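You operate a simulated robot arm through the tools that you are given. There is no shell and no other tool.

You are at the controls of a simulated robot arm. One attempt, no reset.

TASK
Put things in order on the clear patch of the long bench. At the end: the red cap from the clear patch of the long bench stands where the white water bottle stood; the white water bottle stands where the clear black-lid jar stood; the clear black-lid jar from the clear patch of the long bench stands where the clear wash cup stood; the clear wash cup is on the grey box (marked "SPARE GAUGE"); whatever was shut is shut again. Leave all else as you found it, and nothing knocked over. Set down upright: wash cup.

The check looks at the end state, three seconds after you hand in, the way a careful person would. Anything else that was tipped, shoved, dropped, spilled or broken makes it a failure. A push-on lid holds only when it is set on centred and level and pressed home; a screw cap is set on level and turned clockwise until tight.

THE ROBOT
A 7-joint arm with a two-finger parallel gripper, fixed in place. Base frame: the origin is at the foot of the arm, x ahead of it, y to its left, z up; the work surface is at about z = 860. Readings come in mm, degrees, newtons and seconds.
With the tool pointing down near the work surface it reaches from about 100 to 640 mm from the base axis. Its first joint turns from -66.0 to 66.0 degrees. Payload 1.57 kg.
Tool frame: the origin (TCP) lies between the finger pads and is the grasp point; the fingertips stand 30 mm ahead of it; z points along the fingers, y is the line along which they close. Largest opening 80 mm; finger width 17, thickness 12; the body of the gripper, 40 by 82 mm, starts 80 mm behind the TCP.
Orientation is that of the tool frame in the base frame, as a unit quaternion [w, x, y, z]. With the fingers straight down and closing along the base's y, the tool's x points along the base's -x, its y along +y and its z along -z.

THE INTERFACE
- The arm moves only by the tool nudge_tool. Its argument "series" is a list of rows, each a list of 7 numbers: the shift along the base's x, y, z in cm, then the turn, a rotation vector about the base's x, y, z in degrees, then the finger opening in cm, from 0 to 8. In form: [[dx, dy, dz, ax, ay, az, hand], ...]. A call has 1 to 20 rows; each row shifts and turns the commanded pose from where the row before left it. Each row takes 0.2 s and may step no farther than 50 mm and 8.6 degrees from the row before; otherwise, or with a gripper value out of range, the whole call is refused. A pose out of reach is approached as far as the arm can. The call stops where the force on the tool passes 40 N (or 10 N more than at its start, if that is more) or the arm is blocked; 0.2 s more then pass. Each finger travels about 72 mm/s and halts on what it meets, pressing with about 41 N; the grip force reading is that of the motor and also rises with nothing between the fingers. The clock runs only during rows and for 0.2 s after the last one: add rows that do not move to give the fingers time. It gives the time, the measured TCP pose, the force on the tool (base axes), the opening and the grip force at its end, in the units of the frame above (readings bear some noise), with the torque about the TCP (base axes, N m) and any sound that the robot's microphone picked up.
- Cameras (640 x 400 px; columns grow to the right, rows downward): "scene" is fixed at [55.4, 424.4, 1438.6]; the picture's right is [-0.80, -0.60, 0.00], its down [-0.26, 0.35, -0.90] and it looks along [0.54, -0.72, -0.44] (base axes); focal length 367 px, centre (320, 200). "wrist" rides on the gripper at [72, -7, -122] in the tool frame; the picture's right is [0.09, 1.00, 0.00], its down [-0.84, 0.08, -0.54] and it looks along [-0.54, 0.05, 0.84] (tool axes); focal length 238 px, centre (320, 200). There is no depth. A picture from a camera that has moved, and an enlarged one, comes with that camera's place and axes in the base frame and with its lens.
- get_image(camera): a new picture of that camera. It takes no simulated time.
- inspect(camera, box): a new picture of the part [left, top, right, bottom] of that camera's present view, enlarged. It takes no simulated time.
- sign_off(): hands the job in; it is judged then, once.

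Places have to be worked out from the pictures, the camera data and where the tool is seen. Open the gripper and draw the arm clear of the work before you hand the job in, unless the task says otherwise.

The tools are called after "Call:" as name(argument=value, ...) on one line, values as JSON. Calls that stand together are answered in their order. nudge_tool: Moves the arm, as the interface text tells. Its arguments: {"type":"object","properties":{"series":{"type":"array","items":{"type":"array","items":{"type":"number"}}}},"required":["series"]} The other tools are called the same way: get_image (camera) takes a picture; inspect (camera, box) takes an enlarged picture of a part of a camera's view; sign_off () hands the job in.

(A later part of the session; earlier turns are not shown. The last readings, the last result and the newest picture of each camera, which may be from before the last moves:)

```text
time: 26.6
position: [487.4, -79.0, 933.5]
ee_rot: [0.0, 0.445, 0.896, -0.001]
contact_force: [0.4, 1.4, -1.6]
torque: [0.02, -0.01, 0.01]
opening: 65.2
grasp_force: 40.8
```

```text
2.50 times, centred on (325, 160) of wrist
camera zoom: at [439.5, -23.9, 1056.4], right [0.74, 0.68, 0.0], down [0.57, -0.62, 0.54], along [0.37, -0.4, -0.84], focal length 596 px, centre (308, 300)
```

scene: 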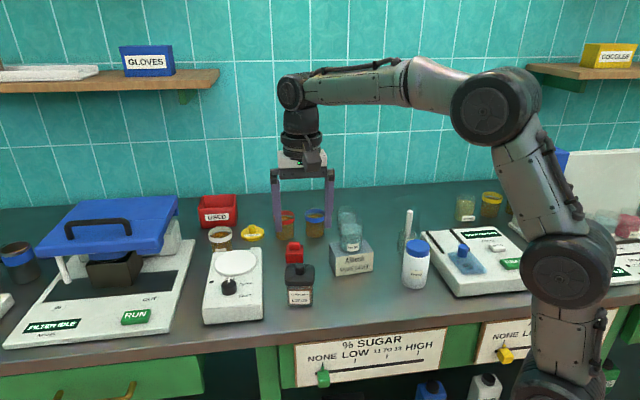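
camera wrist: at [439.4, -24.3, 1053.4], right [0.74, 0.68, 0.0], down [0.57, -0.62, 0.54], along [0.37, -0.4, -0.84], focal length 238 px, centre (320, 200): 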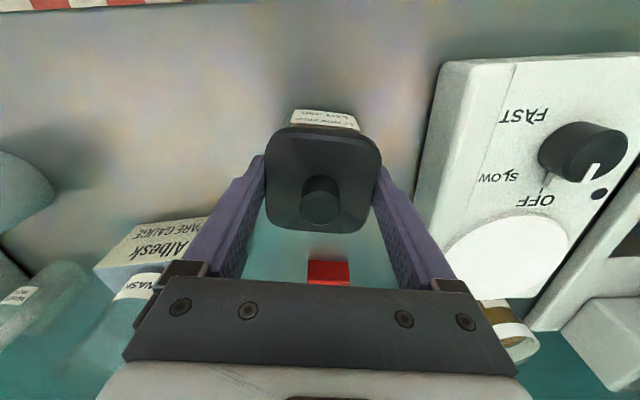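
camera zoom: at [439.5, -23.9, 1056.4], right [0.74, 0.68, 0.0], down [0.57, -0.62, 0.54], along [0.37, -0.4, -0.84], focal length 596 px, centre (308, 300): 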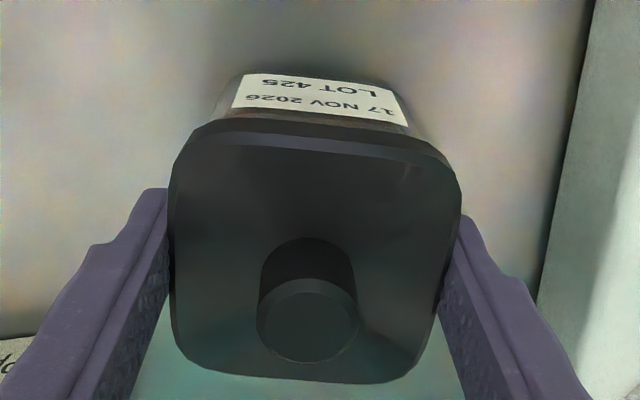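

Jar's base appears to have risen with the lid. I lift a bit more, to ~12 mm total, to confirm unambiguously.

Call:
nudge_tool(series=[[0, 0, 0.2, 0, 0, 0, 5.5], [0, 0, 0.3, 0, 0, 0, 5.5], [0, 0, 0.3, 0, 0, 0, 5.5], [0, 0, 0, 0, 0, 0, 5.5], [0, 0, 0, 0, 0, 0, 5.5]])

Call:
inspect(camera="scene", box=[270, 240, 340, 320])

```text
time: 27.8
position: [487.4, -78.8, 943.4]
ee_rot: [0.0, 0.445, 0.896, 0.0]
contact_force: [0.4, -0.6, -2.1]
torque: [0.0, -0.02, 0.01]
opening: 65.0
grasp_force: 41.2
```

```text
5.00 times, centred on (305, 280) of scene
camera zoom: at [55.4, 424.3, 1438.6], right [-0.8, -0.6, 0.0], down [-0.26, 0.35, -0.9], along [0.54, -0.72, -0.44], focal length 1835 px, centre (395, -200)
```

zoom: 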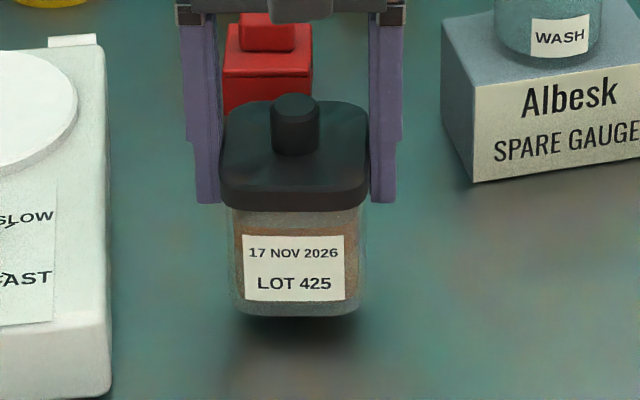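

The jar (lid on) hangs securely, about 2 N. I lift straight up further at modest speed and check again before traversing.

Call:
nudge_tool(series=[[0, 0, 0.5, 0, 0, 0, 5.5], [0, 0, 0.9, 0, 0, 0, 5.5], [0, 0, 1.2, 0, 0, 0, 5.5], [0, 0, 1.2, 0, 0, 0, 5.5], [0, 0, 1.2, 0, 0, 0, 5.5], [0, 0, 1.2, 0, 0, 0, 5.5], [0, 0, 1.2, 0, 0, 0, 5.5], [0, 0, 1.2, 0, 0, 0, 5.5], [0, 0, 1.2, 0, 0, 0, 5.5], [0, 0, 1.2, 0, 0, 0, 5.5], [0, 0, 1.2, 0, 0, 0, 5.5], [0, 0, 1.2, 0, 0, 0, 5.5], [0, 0, 0.9, 0, 0, 0, 5.5], [0, 0, 0.5, 0, 0, 0, 5.5], [0, 0, 0, 0, 0, 0, 5.5]])

Call:
get_image(camera="scene")

Call:
get_image(camera="wrist")

```text
time: 31.0
position: [488.1, -78.7, 1091.1]
ee_rot: [0.0, 0.445, 0.896, 0.0]
contact_force: [-0.5, -0.3, -1.9]
torque: [-0.02, 0.0, 0.02]
opening: 65.0
grasp_force: 41.1
```

```text
taken
```

scene: 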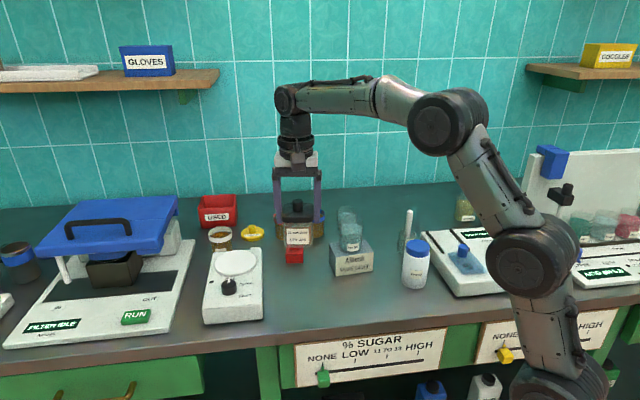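

```text
taken
camera wrist: at [438.8, -23.2, 1212.2], right [0.74, 0.68, 0.0], down [0.57, -0.62, 0.54], along [0.37, -0.4, -0.84], focal length 238 px, centre (320, 200)
```

wrist: 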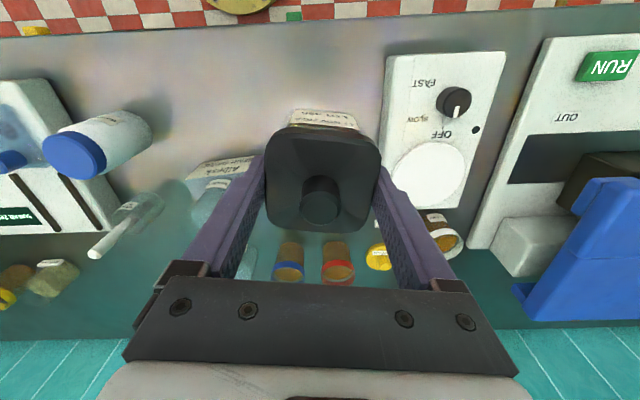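

Jar stable. Now a slow traverse over the box and wash cup (jar bottom ≈ z 1019 vs cup rim ≈ 991) to about (458,-332).

Call:
nudge_tool(series=[[-0.1, -0.6, 0, 0, 0, 0, 5.5], [-0.15, -1.0, 0, 0, 0, 0, 5.5], [-0.16, -1.3, 0, 0, 0, 0, 5.5], [-0.16, -1.5, 0, 0, 0, 0, 5.5], [-0.16, -1.5, 0, 0, 0, 0, 5.5], [-0.16, -1.5, 0, 0, 0, 0, 5.5], [-0.16, -1.5, 0, 0, 0, 0, 5.5], [-0.16, -1.5, 0, 0, 0, 0, 5.5], [-0.16, -1.5, 0, 0, 0, 0, 5.5], [-0.16, -1.5, 0, 0, 0, 0, 5.5], [-0.16, -1.5, 0, 0, 0, 0, 5.5], [-0.16, -1.5, 0, 0, 0, 0, 5.5], [-0.16, -1.5, 0, 0, 0, 0, 5.5], [-0.16, -1.5, 0, 0, 0, 0, 5.5], [-0.16, -1.5, 0, 0, 0, 0, 5.5], [-0.16, -1.5, 0, 0, 0, 0, 5.5], [-0.16, -1.3, 0, 0, 0, 0, 5.5], [-0.16, -1.0, 0, 0, 0, 0, 5.5], [-0.1, -0.6, 0, 0, 0, 0, 5.5], [0, 0, 0, 0, 0, 0, 5.5]])

Call:
get_image(camera="wrist")

Call:
get_image(camera="scene")

```text
time: 35.2
position: [456.8, -330.1, 1090.6]
ee_rot: [0.001, 0.445, 0.895, 0.0]
contact_force: [0.8, 0.8, -1.6]
torque: [0.0, 0.0, 0.0]
opening: 65.0
grasp_force: 41.2
```

```text
taken
camera wrist: at [409.3, -276.4, 1211.9], right [0.74, 0.68, 0.0], down [0.57, -0.62, 0.54], along [0.37, -0.4, -0.84], focal length 238 px, centre (320, 200)
```

wrist: 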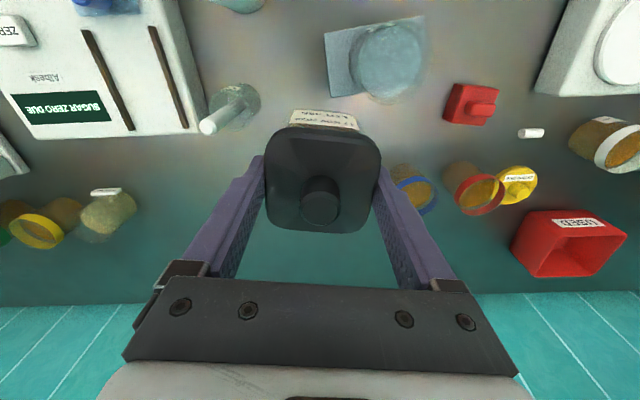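

```text
taken
```

scene: 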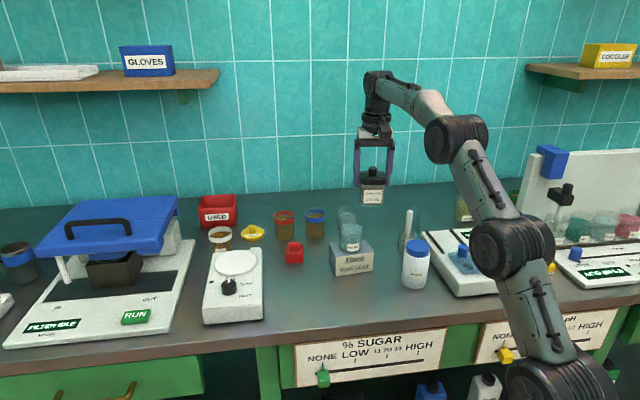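

All clear. I descend along a path keeping clear of rod glass and PURE cup to just above the wash cup's old place.

Call:
nudge_tool(series=[[0.07, -0.6, -0.6, 0, 0, 0, 5.5], [0.07, -0.9, -1.1, 0, 0, 0, 5.5], [0.07, -1.0, -1.2, 0, 0, 0, 5.5], [0.07, -1.0, -1.2, 0, 0, 0, 5.5], [0, -1.0, -1.3, 0, 0, 0, 5.5], [0, -1.0, -1.3, 0, 0, 0, 5.5], [0, -1.0, -1.3, 0, 0, 0, 5.5], [0, -0.85, -1.5, 0, 0, 0, 5.5], [0, -0.85, -1.5, 0, 0, 0, 5.5], [0, -0.9, -1.45, 0, 0, 0, 5.5], [0, -0.9, -1.3, 0, 0, 0, 5.5], [-0.5, -0.7, -0.4, 0, 0, 0, 5.5], [-0.5, -0.7, -0.3, 0, 0, 0, 5.5], [-0.28, -0.4, -0.2, 0, 0, 0, 5.5], [0, 0, 0, 0, 0, 0, 5.5]])

Call:
get_image(camera="wrist")

Call:
inspect(camera="scene", box=[330, 140, 490, 280])

```text
time: 38.4
position: [447.9, -449.4, 944.1]
ee_rot: [0.0, 0.445, 0.895, 0.0]
contact_force: [0.0, -0.3, -1.6]
torque: [-0.02, 0.0, 0.03]
opening: 65.2
grasp_force: 41.4
```

```text
taken
camera wrist: at [399.4, -395.4, 1065.7], right [0.74, 0.68, 0.0], down [0.57, -0.62, 0.54], along [0.37, -0.4, -0.84], focal length 238 px, centre (320, 200)
```

wrist: 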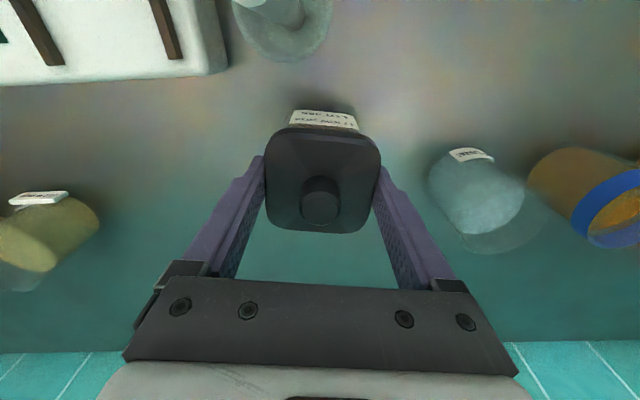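

```text
2.86 times, centred on (410, 210) of scene
camera zoom: at [55.4, 424.3, 1438.6], right [-0.8, -0.6, 0.0], down [-0.26, 0.35, -0.9], along [0.54, -0.72, -0.44], focal length 1048 px, centre (63, 171)
```

zoom: 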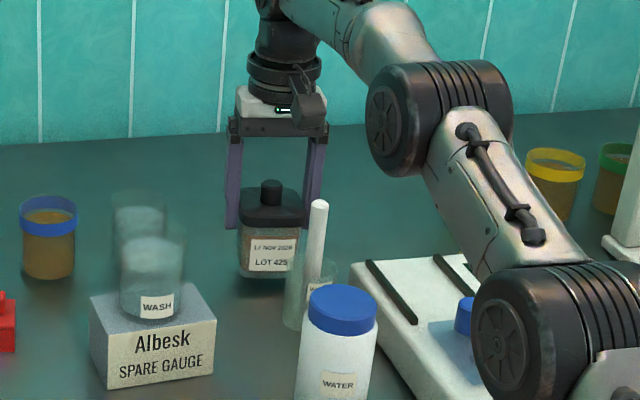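

Jar is over the target spot. I lower it most of the way, then in 1 mm steps until contact.

Call:
nudge_tool(series=[[0, 0, -0.3, 0, 0, 0, 5.5], [0, 0, -0.4, 0, 0, 0, 5.5], [0, 0, -0.3, 0, 0, 0, 5.5], [0, 0, -0.1, 0, 0, 0, 5.5], [0, 0, 0, 0, 0, 0, 5.5]])

```text
time: 39.6
position: [448.2, -448.4, 932.6]
ee_rot: [0.0, 0.445, 0.895, 0.0]
contact_force: [0.1, -0.7, -1.6]
torque: [-0.01, -0.02, -0.03]
opening: 65.1
grasp_force: 41.1
```

Call:
nudge_tool(series=[[0, 0, -0.1, 0, 0, 0, 5.5], [0, 0, -0.1, 0, 0, 0, 5.5], [0, 0, 0, 0, 0, 0, 5.5]])

```text
time: 40.4
position: [447.7, -450.1, 930.3]
ee_rot: [0.001, 0.445, 0.896, 0.0]
contact_force: [-1.5, 0.2, 4.6]
torque: [0.09, 0.27, 0.01]
opening: 64.9
grasp_force: 41.5
```

Contact (+4.6 N). I release gradually.

Call:
nudge_tool(series=[[0, 0, 0.05, 0, 0, 0, 6.4], [0, 0, 0, 0, 0, 0, 6.6], [0, 0, 0, 0, 0, 0, 6.8], [0, 0, 0, 0, 0, 0, 7.1], [0, 0, 0, 0, 0, 0, 7.5], [0, 0, 0, 0, 0, 0, 8], [0, 0, 0, 0, 0, 0, 8]])

Call:
get_image(camera="wrist")

Call:
inspect(camera="scene", box=[350, 180, 450, 280])

```text
time: 42.0
position: [447.7, -448.6, 931.8]
ee_rot: [0.0, 0.444, 0.896, 0.0]
contact_force: [0.5, 0.4, 0.2]
torque: [-0.01, 0.0, -0.02]
opening: 80.1
grasp_force: 0.0
```

```text
taken
camera wrist: at [399.7, -395.1, 1053.3], right [0.74, 0.68, 0.0], down [0.57, -0.62, 0.54], along [0.37, -0.4, -0.84], focal length 238 px, centre (320, 200)
```

wrist: 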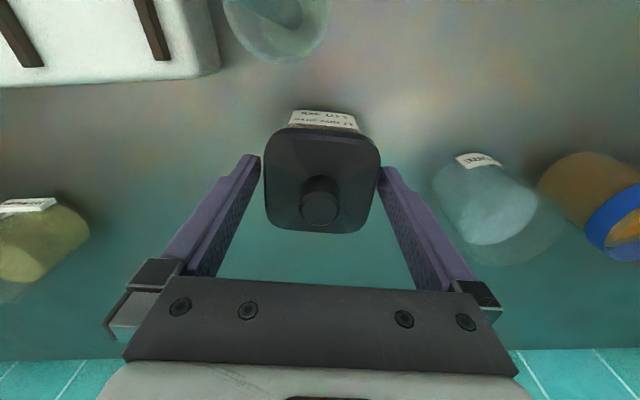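

```text
4.00 times, centred on (400, 230) of scene
camera zoom: at [55.4, 424.4, 1438.6], right [-0.8, -0.6, 0.0], down [-0.26, 0.35, -0.9], along [0.54, -0.72, -0.44], focal length 1468 px, centre (0, 80)
```

zoom: 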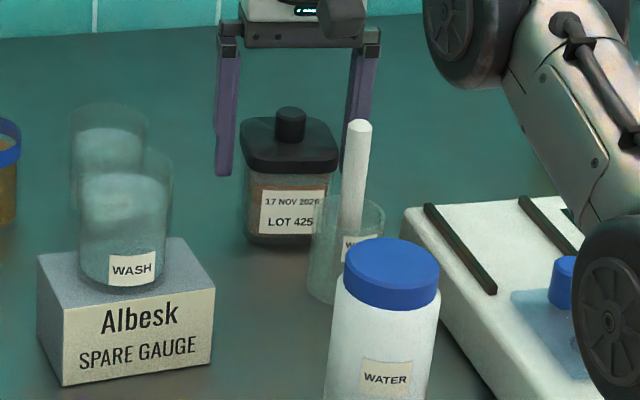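

Jar stands upright on the cup's old spot, lid on. I back out: up a little, then inward and up along the tool's own x so the fingers clear jar and rod.

Call:
nudge_tool(series=[[0, 0, 0.5, 0, 0, 0, 8], [0, 0, 0.5, 0, 0, 0, 8], [-0.3, 0.4, 1.5, 0, 0, 0, 8], [-0.3, 0.4, 1.5, 0, 0, 0, 8], [-0.3, 0.4, 2.0, 0, 0, 0, 8], [-0.3, 0.4, 2.0, 0, 0, 0, 8], [-0.3, 0.4, 2.5, 0, 0, 0, 8], [-0.3, 0.4, 2.5, 0, 0, 0, 8], [-0.5, 0.6, 2.0, 0, 0, 0, 8], [0, 0, 0, 0, 0, 0, 8]])

Call:
get_image(camera="wrist")

Call:
inspect(camera="scene", box=[350, 180, 450, 280])

```text
time: 44.2
position: [424.0, -417.6, 1081.1]
ee_rot: [-0.001, 0.445, 0.896, 0.0]
contact_force: [-0.4, 0.6, -0.2]
torque: [-0.02, 0.02, 0.02]
opening: 80.0
grasp_force: 0.1
```

```text
taken
camera wrist: at [375.6, -364.1, 1202.6], right [0.74, 0.68, 0.0], down [0.57, -0.62, 0.54], along [0.37, -0.4, -0.84], focal length 238 px, centre (320, 200)
```

wrist: 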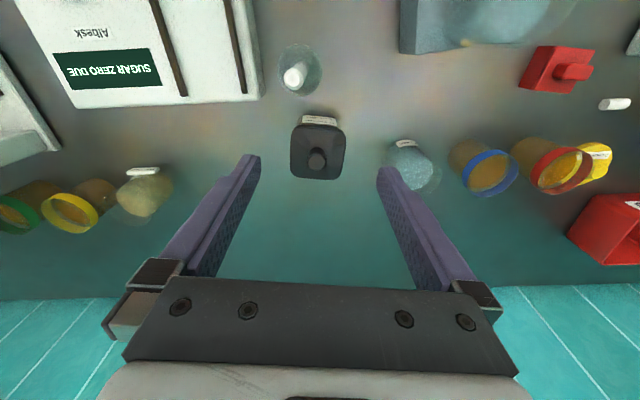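

```text
4.00 times, centred on (400, 230) of scene
camera zoom: at [55.4, 424.4, 1438.6], right [-0.8, -0.6, 0.0], down [-0.26, 0.35, -0.9], along [0.54, -0.72, -0.44], focal length 1468 px, centre (0, 80)
```

zoom: 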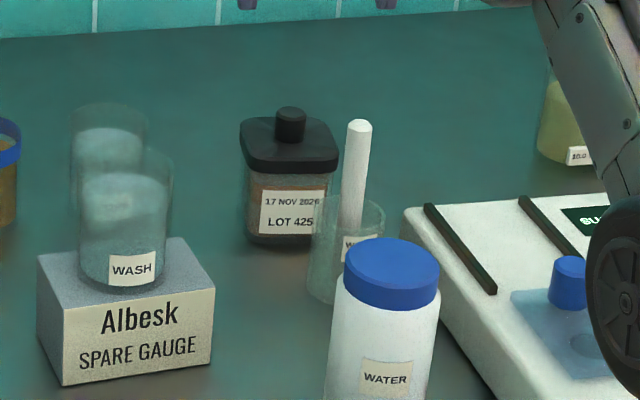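

Jar fine. Now I travel to a viewpoint for the bottle, turning the tool about +10° so the closing line parallels the bench.

Call:
nudge_tool(series=[[-1.5, 1.6, 1.0, 0, 0, 0, 8], [-2.8, 3.0, 1.0, 0, 0, 0, 8], [-2.9, 3.1, 1.0, 0, 0, 4.85, 8], [-2.9, 3.1, 1.0, 0, 0, 4.85, 8], [-2.9, 3.1, 0.5, 0, 0, 0, 8], [-2.1, 2.3, 0.5, 0, 0, 0, 8], [-1.0, 1.1, 0, 0, 0, 0, 8], [0, 0, 0, 0, 0, 0, 8]])

Call:
get_image(camera="wrist")

Call:
inspect(camera="wrist", box=[240, 70, 400, 200])

```text
time: 46.0
position: [264.1, -248.6, 1132.2]
ee_rot: [0.0, 0.367, 0.93, 0.0]
contact_force: [0.3, -0.4, 0.3]
torque: [-0.02, -0.02, 0.0]
opening: 80.1
grasp_force: 0.1
```

```text
taken
camera wrist: at [207.9, -202.8, 1254.0], right [0.61, 0.79, 0.0], down [0.66, -0.52, 0.54], along [0.43, -0.33, -0.84], focal length 238 px, centre (320, 200)
```

wrist: 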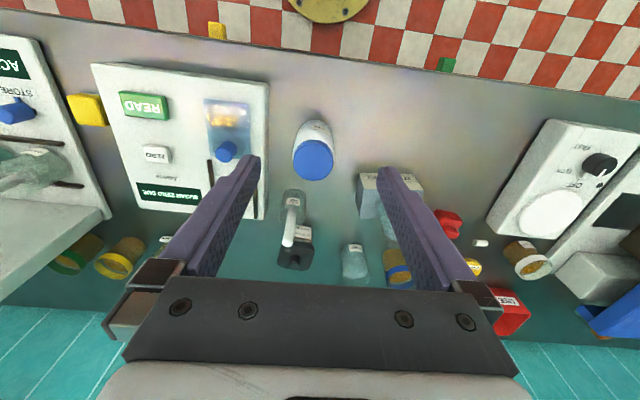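

```text
3.08 times, centred on (320, 135) of wrist
camera zoom: at [207.9, -202.8, 1254.0], right [0.61, 0.79, 0.0], down [0.66, -0.52, 0.54], along [0.43, -0.33, -0.84], focal length 733 px, centre (320, 400)
```

zoom: 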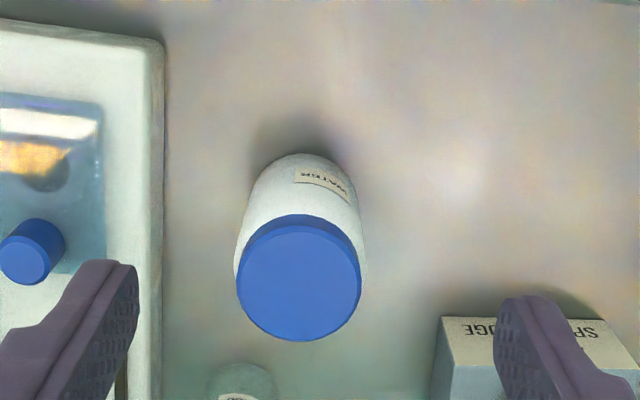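

Bottle centre ≈ (301,-286.5), body ≈56 mm, cap ≈52 mm (so pads will bear on the body). I move above it and verify.

Call:
nudge_tool(series=[[1.3, -1.3, -2.0, 0, 0, 0, 8], [1.3, -1.3, -2.6, 0, 0, 0, 8], [1.09, -1.19, -2.6, 0, 0, 0, 8], [0, 0, 0, 0, 0, 0, 8]])

Call:
get_image(camera="wrist")

Call:
inspect(camera="wrist", box=[240, 70, 400, 200])

```text
time: 47.0
position: [301.0, -283.7, 1059.3]
ee_rot: [0.0, 0.367, 0.93, 0.0]
contact_force: [0.4, -0.3, 0.5]
torque: [0.01, 0.0, 0.02]
opening: 79.8
grasp_force: 0.0
```

```text
taken
camera wrist: at [244.1, -239.5, 1181.4], right [0.61, 0.79, 0.0], down [0.66, -0.52, 0.54], along [0.43, -0.33, -0.84], focal length 238 px, centre (320, 200)
```

wrist: 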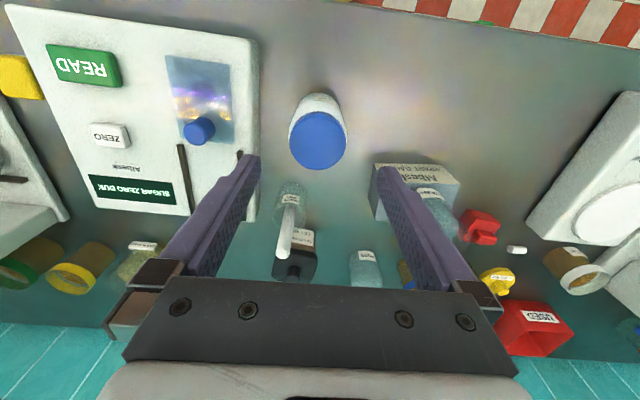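

```text
3.08 times, centred on (320, 135) of wrist
camera zoom: at [244.1, -239.5, 1181.4], right [0.61, 0.79, 0.0], down [0.66, -0.52, 0.54], along [0.43, -0.33, -0.84], focal length 733 px, centre (320, 400)
```

zoom: 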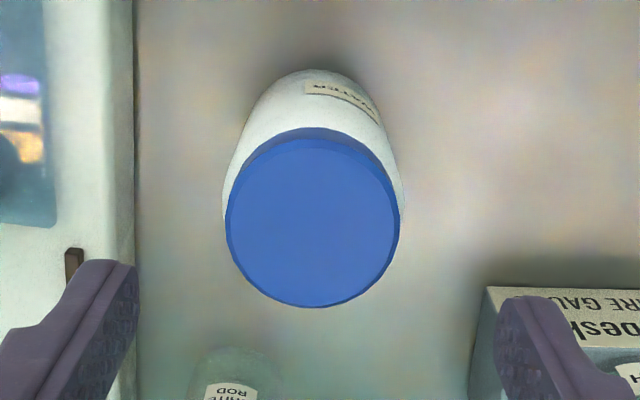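

Bottle lies about 2.8 mm in -y from the TCP; I correct and descend to grip height (TCP z ≈ 905), keeping the fingers open.

Call:
nudge_tool(series=[[0, -0.27, -2.5, 0, 0, 0, 8], [0, 0, -3.5, 0, 0, 0, 8], [0, 0, -3.5, 0, 0, 0, 8], [0, 0, -3.5, 0, 0, 0, 8], [0, 0, -2.4, 0, 0, 0, 8], [0, 0, 0, 0, 0, 0, 8]])

Call:
get_image(camera="wrist")

Call:
inspect(camera="scene", box=[360, 190, 480, 310])

```text
time: 48.4
position: [300.2, -288.2, 905.7]
ee_rot: [0.001, 0.368, 0.93, -0.001]
contact_force: [-0.5, -0.1, -0.7]
torque: [0.01, -0.01, 0.0]
opening: 79.9
grasp_force: 0.1
```

```text
taken
camera wrist: at [243.4, -242.9, 1028.4], right [0.61, 0.79, 0.0], down [0.66, -0.52, 0.54], along [0.43, -0.33, -0.84], focal length 238 px, centre (320, 200)
```

wrist: 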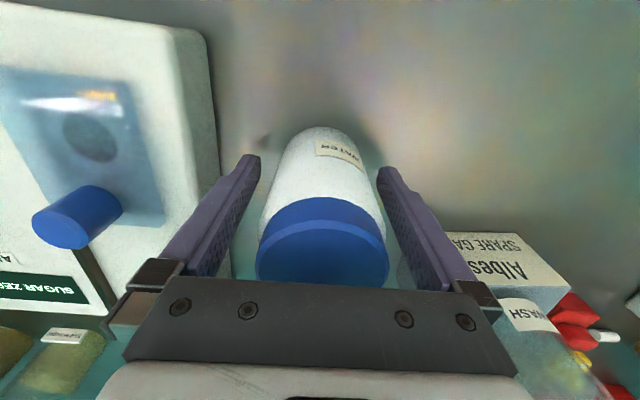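

```text
3.33 times, centred on (420, 250) of scene
camera zoom: at [55.4, 424.3, 1438.6], right [-0.8, -0.6, 0.0], down [-0.26, 0.35, -0.9], along [0.54, -0.72, -0.44], focal length 1223 px, centre (-13, 33)
```

zoom: 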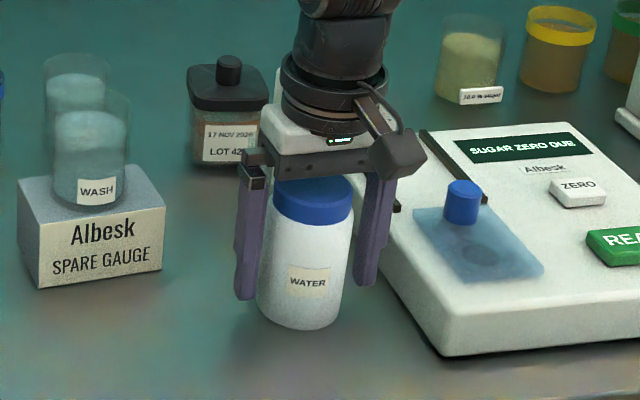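

Bottle sits centred between the fingers. I close gently on the body.

Call:
nudge_tool(series=[[0, 0, 0, 0, 0, 0, 7.4], [0, 0, 0, 0, 0, 0, 6.9], [0, 0, 0, 0, 0, 0, 6.5], [0, 0, 0, 0, 0, 0, 6.2], [0, 0, 0, 0, 0, 0, 6.0], [0, 0, 0, 0, 0, 0, 5.8], [0, 0, 0, 0, 0, 0, 5.6], [0, 0, 0, 0, 0, 0, 5.3], [0, 0, 0, 0, 0, 0, 5.0]])

Call:
get_image(camera="wrist")

```text
time: 50.4
position: [299.8, -287.8, 907.6]
ee_rot: [0.0, 0.367, 0.93, 0.0]
contact_force: [0.5, 1.3, 1.3]
torque: [0.06, -0.05, -0.01]
opening: 59.0
grasp_force: 41.3
```

```text
taken
camera wrist: at [243.4, -242.8, 1028.8], right [0.61, 0.79, 0.0], down [0.66, -0.52, 0.54], along [0.43, -0.33, -0.84], focal length 238 px, centre (320, 200)
```

wrist: 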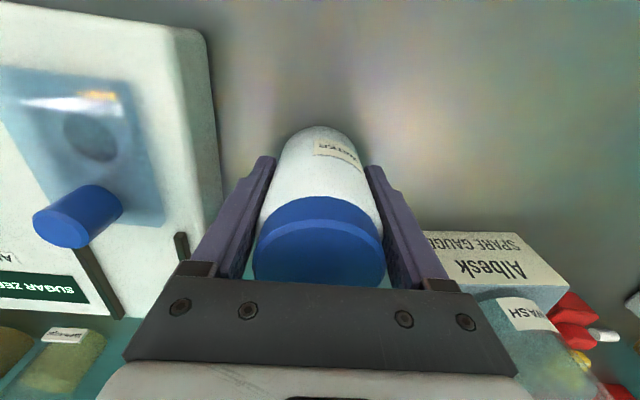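

Bottle gripped at 59 mm; its spot is ≈ (300,-287.5). I lift slowly and check.

Call:
nudge_tool(series=[[0, 0, 0.3, 0, 0, 0, 5.0], [0, 0, 0.5, 0, 0, 0, 5.0], [0, 0, 0.8, 0, 0, 0, 5.0], [0, 0, 1.0, 0, 0, 0, 5.0], [0, 0, 1.0, 0, 0, 0, 5.0], [0, 0, 0.8, 0, 0, 0, 5.0], [0, 0, 0.4, 0, 0, 0, 5.0], [0, 0, 0, 0, 0, 0, 5.0]])

Call:
get_image(camera="scene")

```text
time: 52.2
position: [301.3, -286.5, 953.8]
ee_rot: [0.0, 0.367, 0.93, 0.001]
contact_force: [0.4, 1.2, -2.8]
torque: [0.02, 0.0, 0.0]
opening: 59.4
grasp_force: 40.6
```

```text
taken
```

scene: 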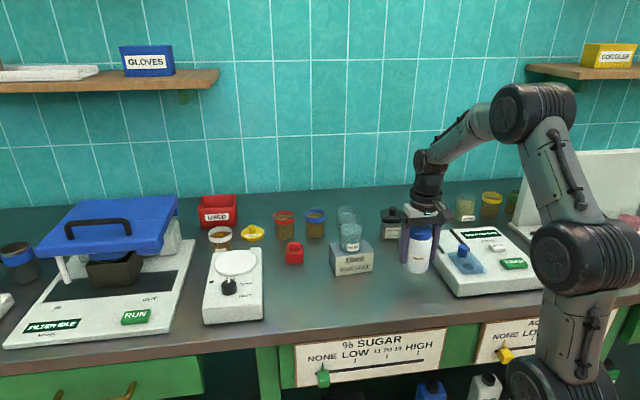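

Bottle is held (≈2.8 N). I carry it in a straight line in front of the box (≈30 mm clearance) to the jar's old place.

Call:
nudge_tool(series=[[0.56, 0.63, 0, 0, 0, 0, 5.0], [0.93, 1.05, 0, 0, 0, 0, 5.0], [1.215, 1.365, 0, 0, 0, 0, 5.0], [1.215, 1.365, 0, 0, 0, 0, 5.0], [1.215, 1.365, 0, 0, 0, 0, 5.0], [1.215, 1.365, 0, 0, 0, 0, 5.0], [1.215, 1.365, 0, 0, 0, 0, 5.0], [1.215, 1.365, 0, 0, 0, 0, 5.0], [1.215, 1.365, 0, 0, 0, 0, 5.0], [1.215, 1.365, 0, 0, 0, 0, 5.0], [1.215, 1.365, 0, 0, 0, 0, 5.0], [1.215, 1.365, 0, 0, 0, 0, 5.0], [1.215, 1.365, 0, 0, 0, 0, 5.0], [1.215, 1.365, 0, 0, 0, 0, 5.0], [1.215, 1.365, 0, 0, 0, 0, 5.0], [0.84, 0.945, 0, 0, 0, 0, 5.0], [0.56, 0.63, 0, 0, 0, 0, 5.0], [0, 0, 0, 0, 0, 0, 5.0], [0, 0, 0, 0, 0, 0, 5.0]])

Call:
get_image(camera="wrist")

Call:
get_image(camera="scene")

```text
time: 56.2
position: [486.8, -74.9, 953.7]
ee_rot: [-0.001, 0.368, 0.93, 0.0]
contact_force: [0.0, 0.0, -2.2]
torque: [0.0, 0.03, -0.01]
opening: 59.5
grasp_force: 41.0
```

```text
taken
camera wrist: at [431.4, -29.8, 1075.2], right [0.61, 0.79, 0.0], down [0.66, -0.52, 0.54], along [0.43, -0.33, -0.84], focal length 238 px, centre (320, 200)
```

wrist: 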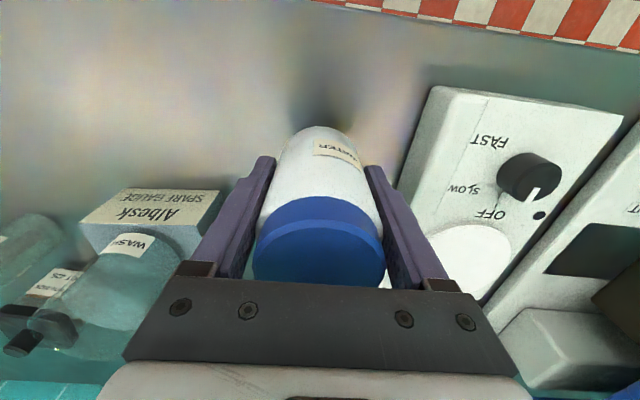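

```text
taken
```

scene: 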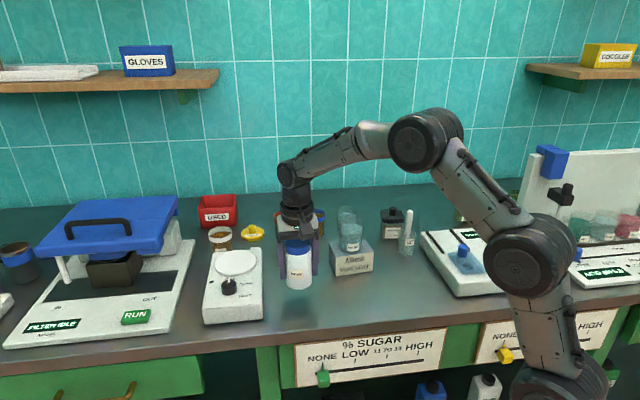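

Bottle is over the jar's old spot, about 2.5 mm off in y; I correct and lower to just above the bench.

Call:
nudge_tool(series=[[0, -0.25, -0.4, 0, 0, 0, 5.0], [0, 0, -0.9, 0, 0, 0, 5.0], [0, 0, -1.0, 0, 0, 0, 5.0], [0, 0, -1.0, 0, 0, 0, 5.0], [0, 0, -0.7, 0, 0, 0, 5.0], [0, 0, -0.4, 0, 0, 0, 5.0], [0, 0, 0, 0, 0, 0, 5.0]])

Call:
inspect(camera="scene", box=[250, 200, 370, 320])

```text
time: 57.8
position: [488.7, -78.1, 908.9]
ee_rot: [0.0, 0.369, 0.93, 0.0]
contact_force: [-0.5, -0.4, -2.2]
torque: [-0.01, 0.01, -0.03]
opening: 59.1
grasp_force: 41.1
```

```text
3.33 times, centred on (310, 260) of scene
camera zoom: at [55.4, 424.3, 1438.6], right [-0.8, -0.6, 0.0], down [-0.26, 0.35, -0.9], along [0.54, -0.72, -0.44], focal length 1223 px, centre (353, 0)
```

zoom: 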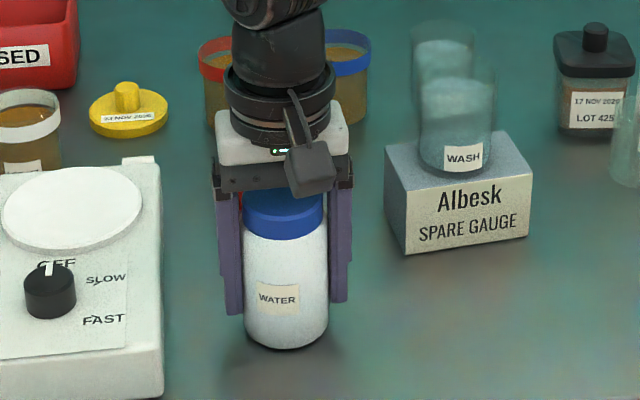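

Location matches the jar's old base in the scene view. Final millimetres down to contact.

Call:
nudge_tool(series=[[0, 0, -0.1, 0, 0, 0, 5.0], [0, 0, -0.1, 0, 0, 0, 5.0], [0, 0, 0, 0, 0, 0, 5.0]])

```text
time: 58.6
position: [488.2, -77.6, 907.5]
ee_rot: [0.0, 0.368, 0.93, 0.0]
contact_force: [-0.6, 0.3, -3.2]
torque: [0.03, 0.01, 0.02]
opening: 59.5
grasp_force: 41.2
```

Call:
nudge_tool(series=[[0, 0, -0.1, 0, 0, 0, 5.0], [0, 0, 0, 0, 0, 0, 5.0]])

```text
time: 59.2
position: [487.7, -77.8, 907.6]
ee_rot: [0.0, 0.367, 0.93, 0.0]
contact_force: [-1.5, 0.8, 2.0]
torque: [-0.03, 0.11, -0.04]
opening: 59.5
grasp_force: 41.1
```

Contact is made (+2 N). I release gradually.

Call:
nudge_tool(series=[[0, 0, 0, 0, 0, 0, 5.8], [0, 0, 0, 0, 0, 0, 6.0], [0, 0, 0, 0, 0, 0, 6.2], [0, 0, 0, 0, 0, 0, 6.5], [0, 0, 0, 0, 0, 0, 7.0], [0, 0, 0, 0, 0, 0, 8], [0, 0, 0, 0, 0, 0, 8]])

Call:
get_image(camera="wrist")

Call:
inspect(camera="scene", box=[250, 200, 370, 320])

```text
time: 60.8
position: [487.5, -77.9, 906.7]
ee_rot: [0.0, 0.367, 0.93, 0.0]
contact_force: [-0.4, -0.3, 0.1]
torque: [0.02, -0.02, 0.01]
opening: 80.0
grasp_force: 0.1
```

```text
taken
camera wrist: at [431.3, -33.0, 1028.6], right [0.61, 0.79, 0.0], down [0.66, -0.52, 0.54], along [0.43, -0.33, -0.84], focal length 238 px, centre (320, 200)
```

wrist: 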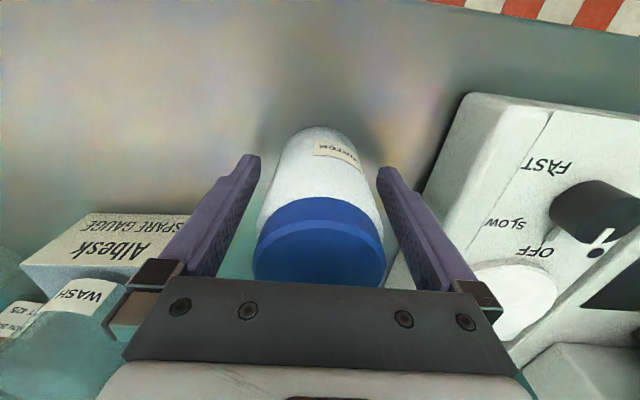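

```text
3.33 times, centred on (310, 260) of scene
camera zoom: at [55.4, 424.4, 1438.6], right [-0.8, -0.6, 0.0], down [-0.26, 0.35, -0.9], along [0.54, -0.72, -0.44], focal length 1223 px, centre (353, 0)
```

zoom: 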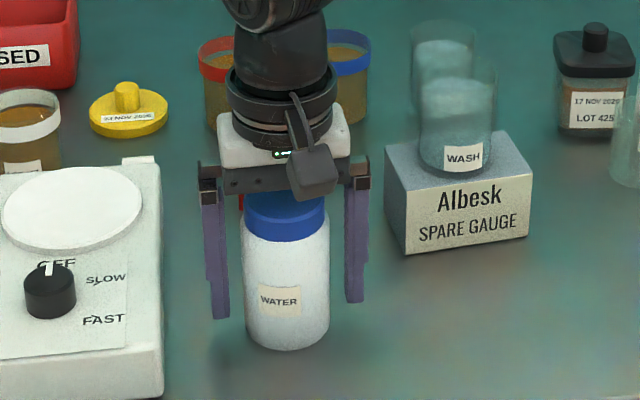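

Bottle stands in the jar's old place. I rise clear, turn the tool to the cap's side angle (≈36°) and go to a viewpoint short of the red cap.

Call:
nudge_tool(series=[[0, 0, 1.0, 0, 0, 0, 8], [0, 0, 3.0, 0, 0, 0, 8], [0, 0, 4.0, 0, 0, 0, 8], [0, 0, 4.5, 0, 0, 0, 8], [0, 0, 2.0, 0, 0, 0, 8], [1.5, -1.2, 0, 0, 0, -5.4, 8], [2.0, -1.6, 0, 0, 0, -5.4, 8], [2.0, -1.6, 0, 0, 0, 0, 8], [1.5, -1.2, 0, 0, 0, 0, 8], [0, 0, 0, 0, 0, 0, 8]])

Call:
get_image(camera="wrist")

Call:
get_image(camera="scene")

```text
time: 63.0
position: [559.2, -136.2, 1051.1]
ee_rot: [-0.001, 0.454, 0.891, 0.0]
contact_force: [0.8, 0.9, -0.5]
torque: [0.01, 0.0, 0.0]
opening: 80.0
grasp_force: 0.1
```

```text
taken
camera wrist: at [511.8, -80.8, 1172.9], right [0.75, 0.66, 0.0], down [0.56, -0.63, 0.54], along [0.36, -0.41, -0.84], focal length 238 px, centre (320, 200)
```

wrist: 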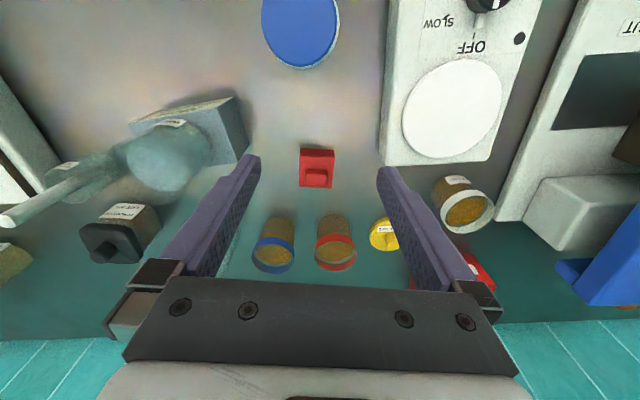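

```text
taken
```

scene: 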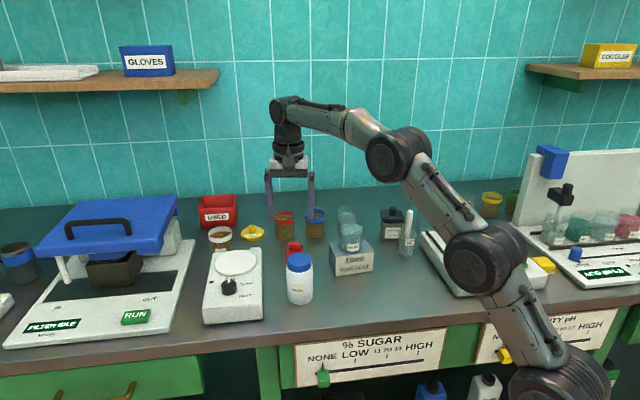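

I zoom in on the cap to refine its position, angle and knob height.

Call:
inspect(camera="wrist", box=[270, 120, 370, 210])

Call:
inspect(camera="scene", box=[260, 190, 340, 310])

```text
4.44 times, centred on (320, 165) of wrist
camera zoom: at [511.8, -80.8, 1172.9], right [0.75, 0.66, 0.0], down [0.56, -0.63, 0.54], along [0.36, -0.41, -0.84], focal length 1059 px, centre (320, 356)
```

zoom: 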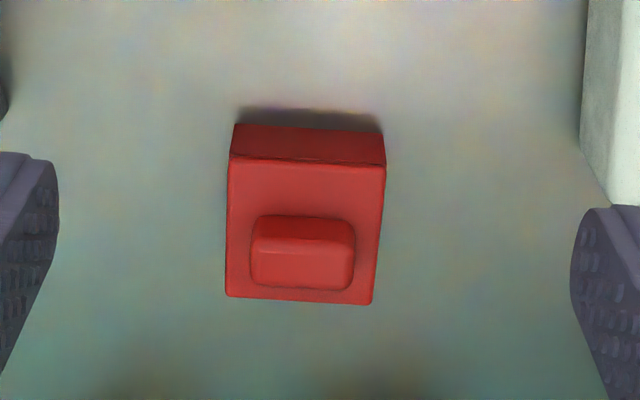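

```text
3.33 times, centred on (300, 250) of scene
camera zoom: at [55.4, 424.3, 1438.6], right [-0.8, -0.6, 0.0], down [-0.26, 0.35, -0.9], along [0.54, -0.72, -0.44], focal length 1223 px, centre (387, 33)
```

zoom: 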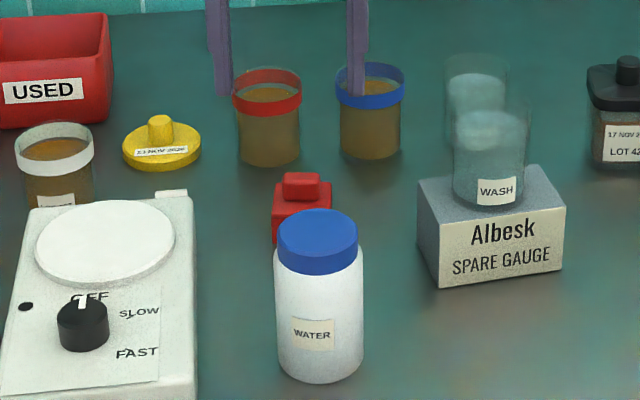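

Cap centre ≈ (601,-189.5), knob top ≈ z 909, block top ≈ 886. I descend here to z≈940, then slide outward along the tool's own axis so the open fingers pass on either side of the cap.

Call:
nudge_tool(series=[[0.1, 0.07, -3.0, 0, 0, 0.9, 8], [0.1, 0.07, -4.0, 0, 0, 0, 8], [0, 0, -4.0, 0, 0, 0, 8], [1.0, -1.35, 0, 0, 0, 0, 8], [1.0, -1.35, 0, 0, 0, 0, 8], [1.0, -1.35, 0, 0, 0, 0, 8], [0.95, -1.3, 0, 0, 0, 0, 8], [0, 0, 0, 0, 0, 0, 8]])

Call:
get_image(camera="wrist")

Call:
inspect(camera="wrist", box=[250, 130, 390, 250])

```text
time: 64.8
position: [599.7, -187.2, 941.3]
ee_rot: [0.0, 0.446, 0.895, 0.0]
contact_force: [-0.6, -0.9, -0.9]
torque: [-0.02, 0.03, -0.01]
opening: 80.2
grasp_force: 0.0
```

```text
taken
camera wrist: at [551.3, -133.0, 1063.9], right [0.74, 0.67, 0.0], down [0.57, -0.62, 0.54], along [0.36, -0.4, -0.84], focal length 238 px, centre (320, 200)
```

wrist: 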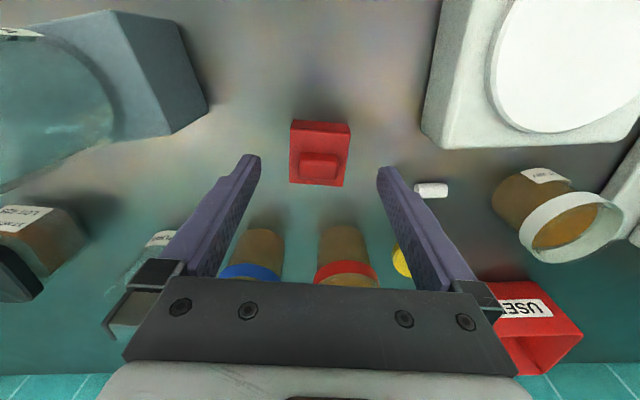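

```text
3.33 times, centred on (320, 190) of wrist
camera zoom: at [551.3, -133.0, 1063.9], right [0.74, 0.67, 0.0], down [0.57, -0.62, 0.54], along [0.36, -0.4, -0.84], focal length 794 px, centre (320, 233)
```

zoom: 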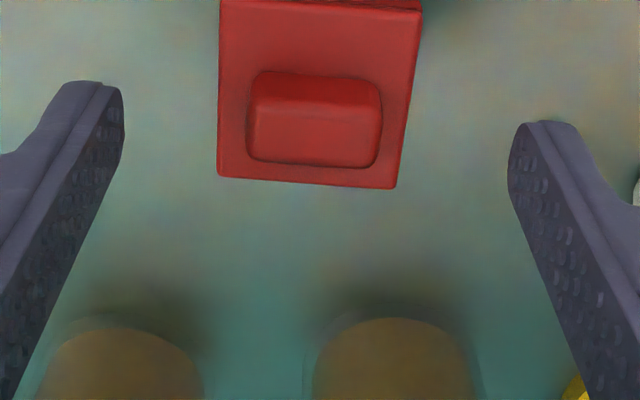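

Cap is about 2–3 mm off in -y; I correct and descend to grip height (tips ≈ z 866), still open.

Call:
nudge_tool(series=[[0.03, -0.25, -1.0, 0, 0, 0, 8], [0, 0, -1.5, 0, 0, 0, 8], [0, 0, -1.2, 0, 0, 0, 8], [0, 0, -0.8, 0, 0, 0, 8], [0, 0, 0, 0, 0, 0, 8]])

Call:
get_image(camera="wrist")

Call:
inspect(camera="scene", box=[240, 180, 360, 310])

```text
time: 66.0
position: [598.8, -188.6, 895.8]
ee_rot: [0.0, 0.446, 0.895, 0.0]
contact_force: [0.5, -0.2, 0.2]
torque: [0.03, -0.01, 0.01]
opening: 80.1
grasp_force: 0.0
```

```text
taken
camera wrist: at [551.2, -135.3, 1017.6], right [0.74, 0.67, 0.0], down [0.57, -0.62, 0.54], along [0.36, -0.4, -0.84], focal length 238 px, centre (320, 200)
```

wrist: 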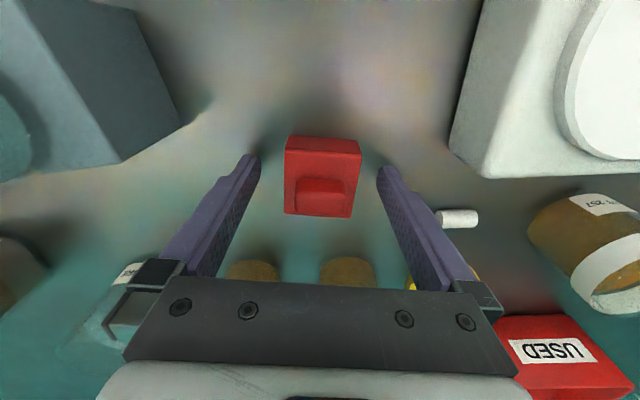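

```text
3.08 times, centred on (300, 245) of scene
camera zoom: at [55.4, 424.4, 1438.6], right [-0.8, -0.6, 0.0], down [-0.26, 0.35, -0.9], along [0.54, -0.72, -0.44], focal length 1129 px, centre (382, 62)
```

zoom: 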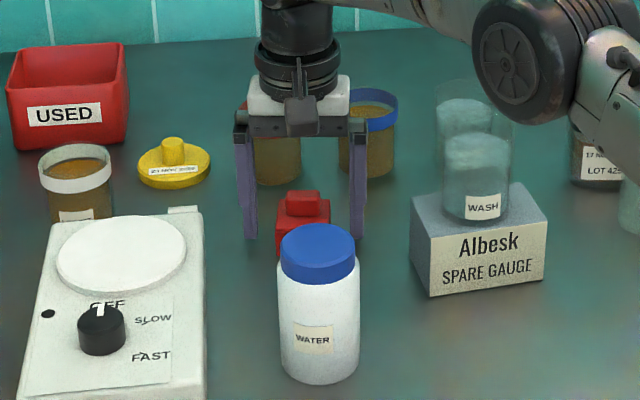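

The cap is centred between the pads. I close gently.

Call:
nudge_tool(series=[[0, 0, 0, 0, 0, 0, 7.2], [0, 0, 0, 0, 0, 0, 6.4], [0, 0, 0, 0, 0, 0, 5.8], [0, 0, 0, 0, 0, 0, 5.3], [0, 0, 0, 0, 0, 0, 5.0], [0, 0, 0, 0, 0, 0, 4.8], [0, 0, 0, 0, 0, 0, 4.6], [0, 0, 0, 0, 0, 0, 4.4], [0, 0, 0, 0, 0, 0, 4.2], [0, 0, 0, 0, 0, 0, 3.8], [0, 0, 0, 0, 0, 0, 3.8]])

Call:
get_image(camera="wrist")

```text
time: 68.4
position: [599.5, -189.5, 897.1]
ee_rot: [0.001, 0.446, 0.895, -0.001]
contact_force: [-0.2, 0.0, 0.6]
torque: [0.0, 0.05, 0.05]
opening: 45.0
grasp_force: 41.3
```

```text
taken
camera wrist: at [551.3, -135.3, 1018.0], right [0.74, 0.67, 0.0], down [0.57, -0.62, 0.54], along [0.36, -0.4, -0.84], focal length 238 px, centre (320, 200)
```

wrist: 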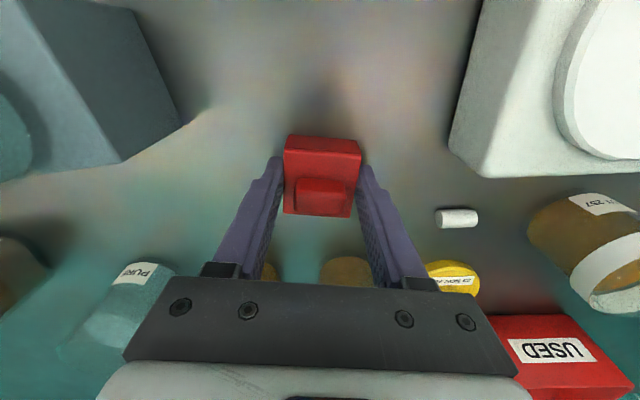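

Cap gripped at 45.0 mm. I lift and retract inward while rising.

Call:
nudge_tool(series=[[0, 0, 0.4, 0, 0, 0, 3.8], [0, 0, 0.8, 0, 0, 0, 3.8], [0, 0, 1.0, 0, 0, 0, 3.8], [0, 0, 0.8, 0, 0, 0, 3.8], [-0.57, 0.18, 1.3, 0, 0, 0, 3.8], [-0.57, 0.18, 1.3, 0, 0, 0, 3.8], [-0.57, 0.18, 1.3, 0, 0, 0, 3.8], [-0.57, 0.18, 1.3, 0, 0, 0, 3.8], [-0.57, 0.18, 1.3, 0, 0, 0, 3.8], [-0.57, 0.18, 1.3, 0, 0, 0, 3.8], [-0.57, 0.18, 1.3, 0, 0, 0, 3.8], [-0.57, 0.18, 1.3, 0, 0, 0, 3.8], [-0.57, 0.18, 1.3, 0, 0, 0, 3.8], [-0.57, 0.18, 1.3, 0, 0, 0, 3.8], [0, 0, 0, 0, 0, 0, 3.8]])

Call:
get_image(camera="wrist")

Call:
get_image(camera="scene")

```text
time: 71.6
position: [541.9, -170.9, 1055.8]
ee_rot: [-0.001, 0.447, 0.895, 0.0]
contact_force: [0.2, -0.6, 0.4]
torque: [-0.01, -0.03, 0.04]
opening: 45.0
grasp_force: 40.7
```

```text
taken
camera wrist: at [494.3, -117.0, 1178.1], right [0.74, 0.67, 0.0], down [0.57, -0.62, 0.54], along [0.36, -0.4, -0.84], focal length 238 px, centre (320, 200)
```

wrist: 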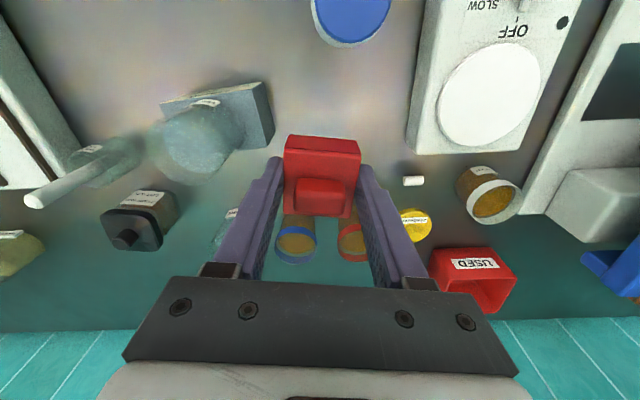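

```text
taken
```

scene: 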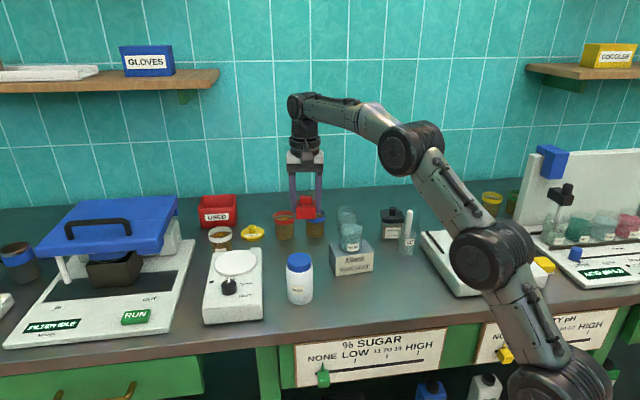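

The cap is secure. I carry it around the wash cup via (440,-150) to above the bottle's old place (300,-287.5).

Call:
nudge_tool(series=[[-1.2, 0.25, 0, 0, 0, 0, 3.8], [-2.2, 0.45, 0, 0, 0, 0, 3.8], [-2.4, 0.5, 0, 0, 0, 0, 3.8], [-2.4, 0.5, 0, 0, 0, 0, 3.8], [-2.0, 0.4, 0, 0, 0, 0, 3.8], [-1.5, -1.3, 0, 0, 0, 0, 3.8], [-1.75, -1.75, 0, 0, 0, 0, 3.8], [-1.75, -1.75, 0, 0, 0, 0, 3.8], [-1.75, -1.75, 0, 0, 0, 0, 3.8], [-1.75, -1.75, 0, 0, 0, 0, 3.8], [-1.75, -1.75, 0, 0, 0, 0, 3.8], [-1.75, -1.75, 0, 0, 0, 0, 3.8], [-1.3, -1.25, 0, 0, 0, 0, 3.8], [-0.7, -0.7, 0, 0, 0, 0, 3.8], [0, 0, 0, 0, 0, 0, 3.8]])

Call:
get_image(camera="wrist")

Call:
get_image(camera="scene")

```text
time: 74.8
position: [299.5, -286.1, 1056.2]
ee_rot: [0.0, 0.446, 0.895, 0.0]
contact_force: [0.2, -0.4, -0.8]
torque: [0.01, -0.04, 0.0]
opening: 44.9
grasp_force: 40.8
```

```text
taken
camera wrist: at [252.5, -233.0, 1179.0], right [0.74, 0.67, 0.0], down [0.57, -0.62, 0.54], along [0.36, -0.4, -0.84], focal length 238 px, centre (320, 200)
```

wrist: 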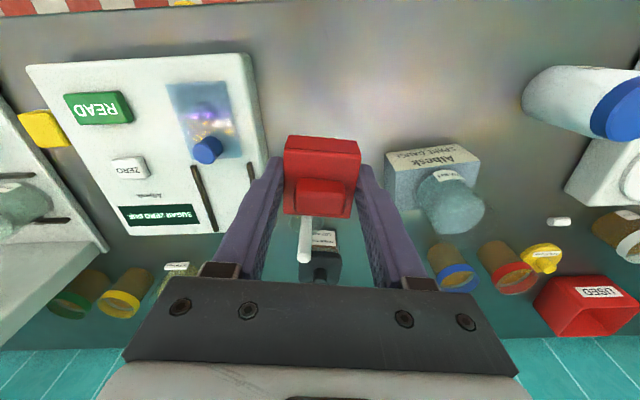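

```text
taken
```

scene: 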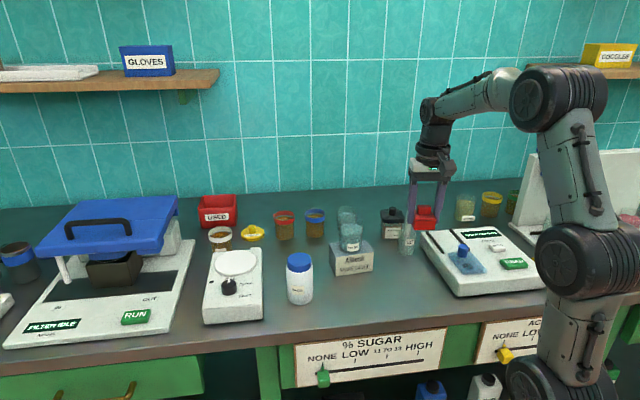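

Cap is over the bottle's old spot (within ~1 mm). I lower to just above the bench.

Call:
nudge_tool(series=[[0, -0.1, -1.5, 0, 0, 0, 3.8], [0, 0, -2.5, 0, 0, 0, 3.8], [0, 0, -2.5, 0, 0, 0, 3.8], [0, 0, -2.5, 0, 0, 0, 3.8], [0, 0, -2.5, 0, 0, 0, 3.8], [0, 0, -2.0, 0, 0, 0, 3.8], [0, 0, -1.4, 0, 0, 0, 3.8], [0, 0, -0.6, 0, 0, 0, 3.8], [0, 0, 0, 0, 0, 0, 3.8]])

Call:
inspect(camera="scene", box=[360, 190, 480, 310])

```text
time: 76.8
position: [300.6, -288.4, 900.4]
ee_rot: [0.0, 0.446, 0.895, 0.0]
contact_force: [-0.6, 0.0, -0.3]
torque: [0.01, 0.05, 0.02]
opening: 44.8
grasp_force: 41.2
```

```text
3.33 times, centred on (420, 250) of scene
camera zoom: at [55.4, 424.3, 1438.6], right [-0.8, -0.6, 0.0], down [-0.26, 0.35, -0.9], along [0.54, -0.72, -0.44], focal length 1223 px, centre (-13, 33)
```

zoom: 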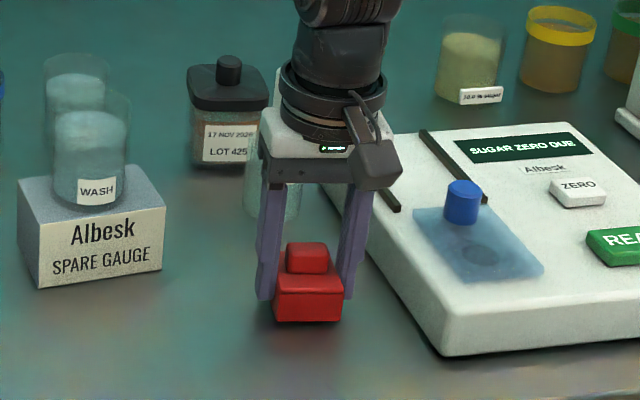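

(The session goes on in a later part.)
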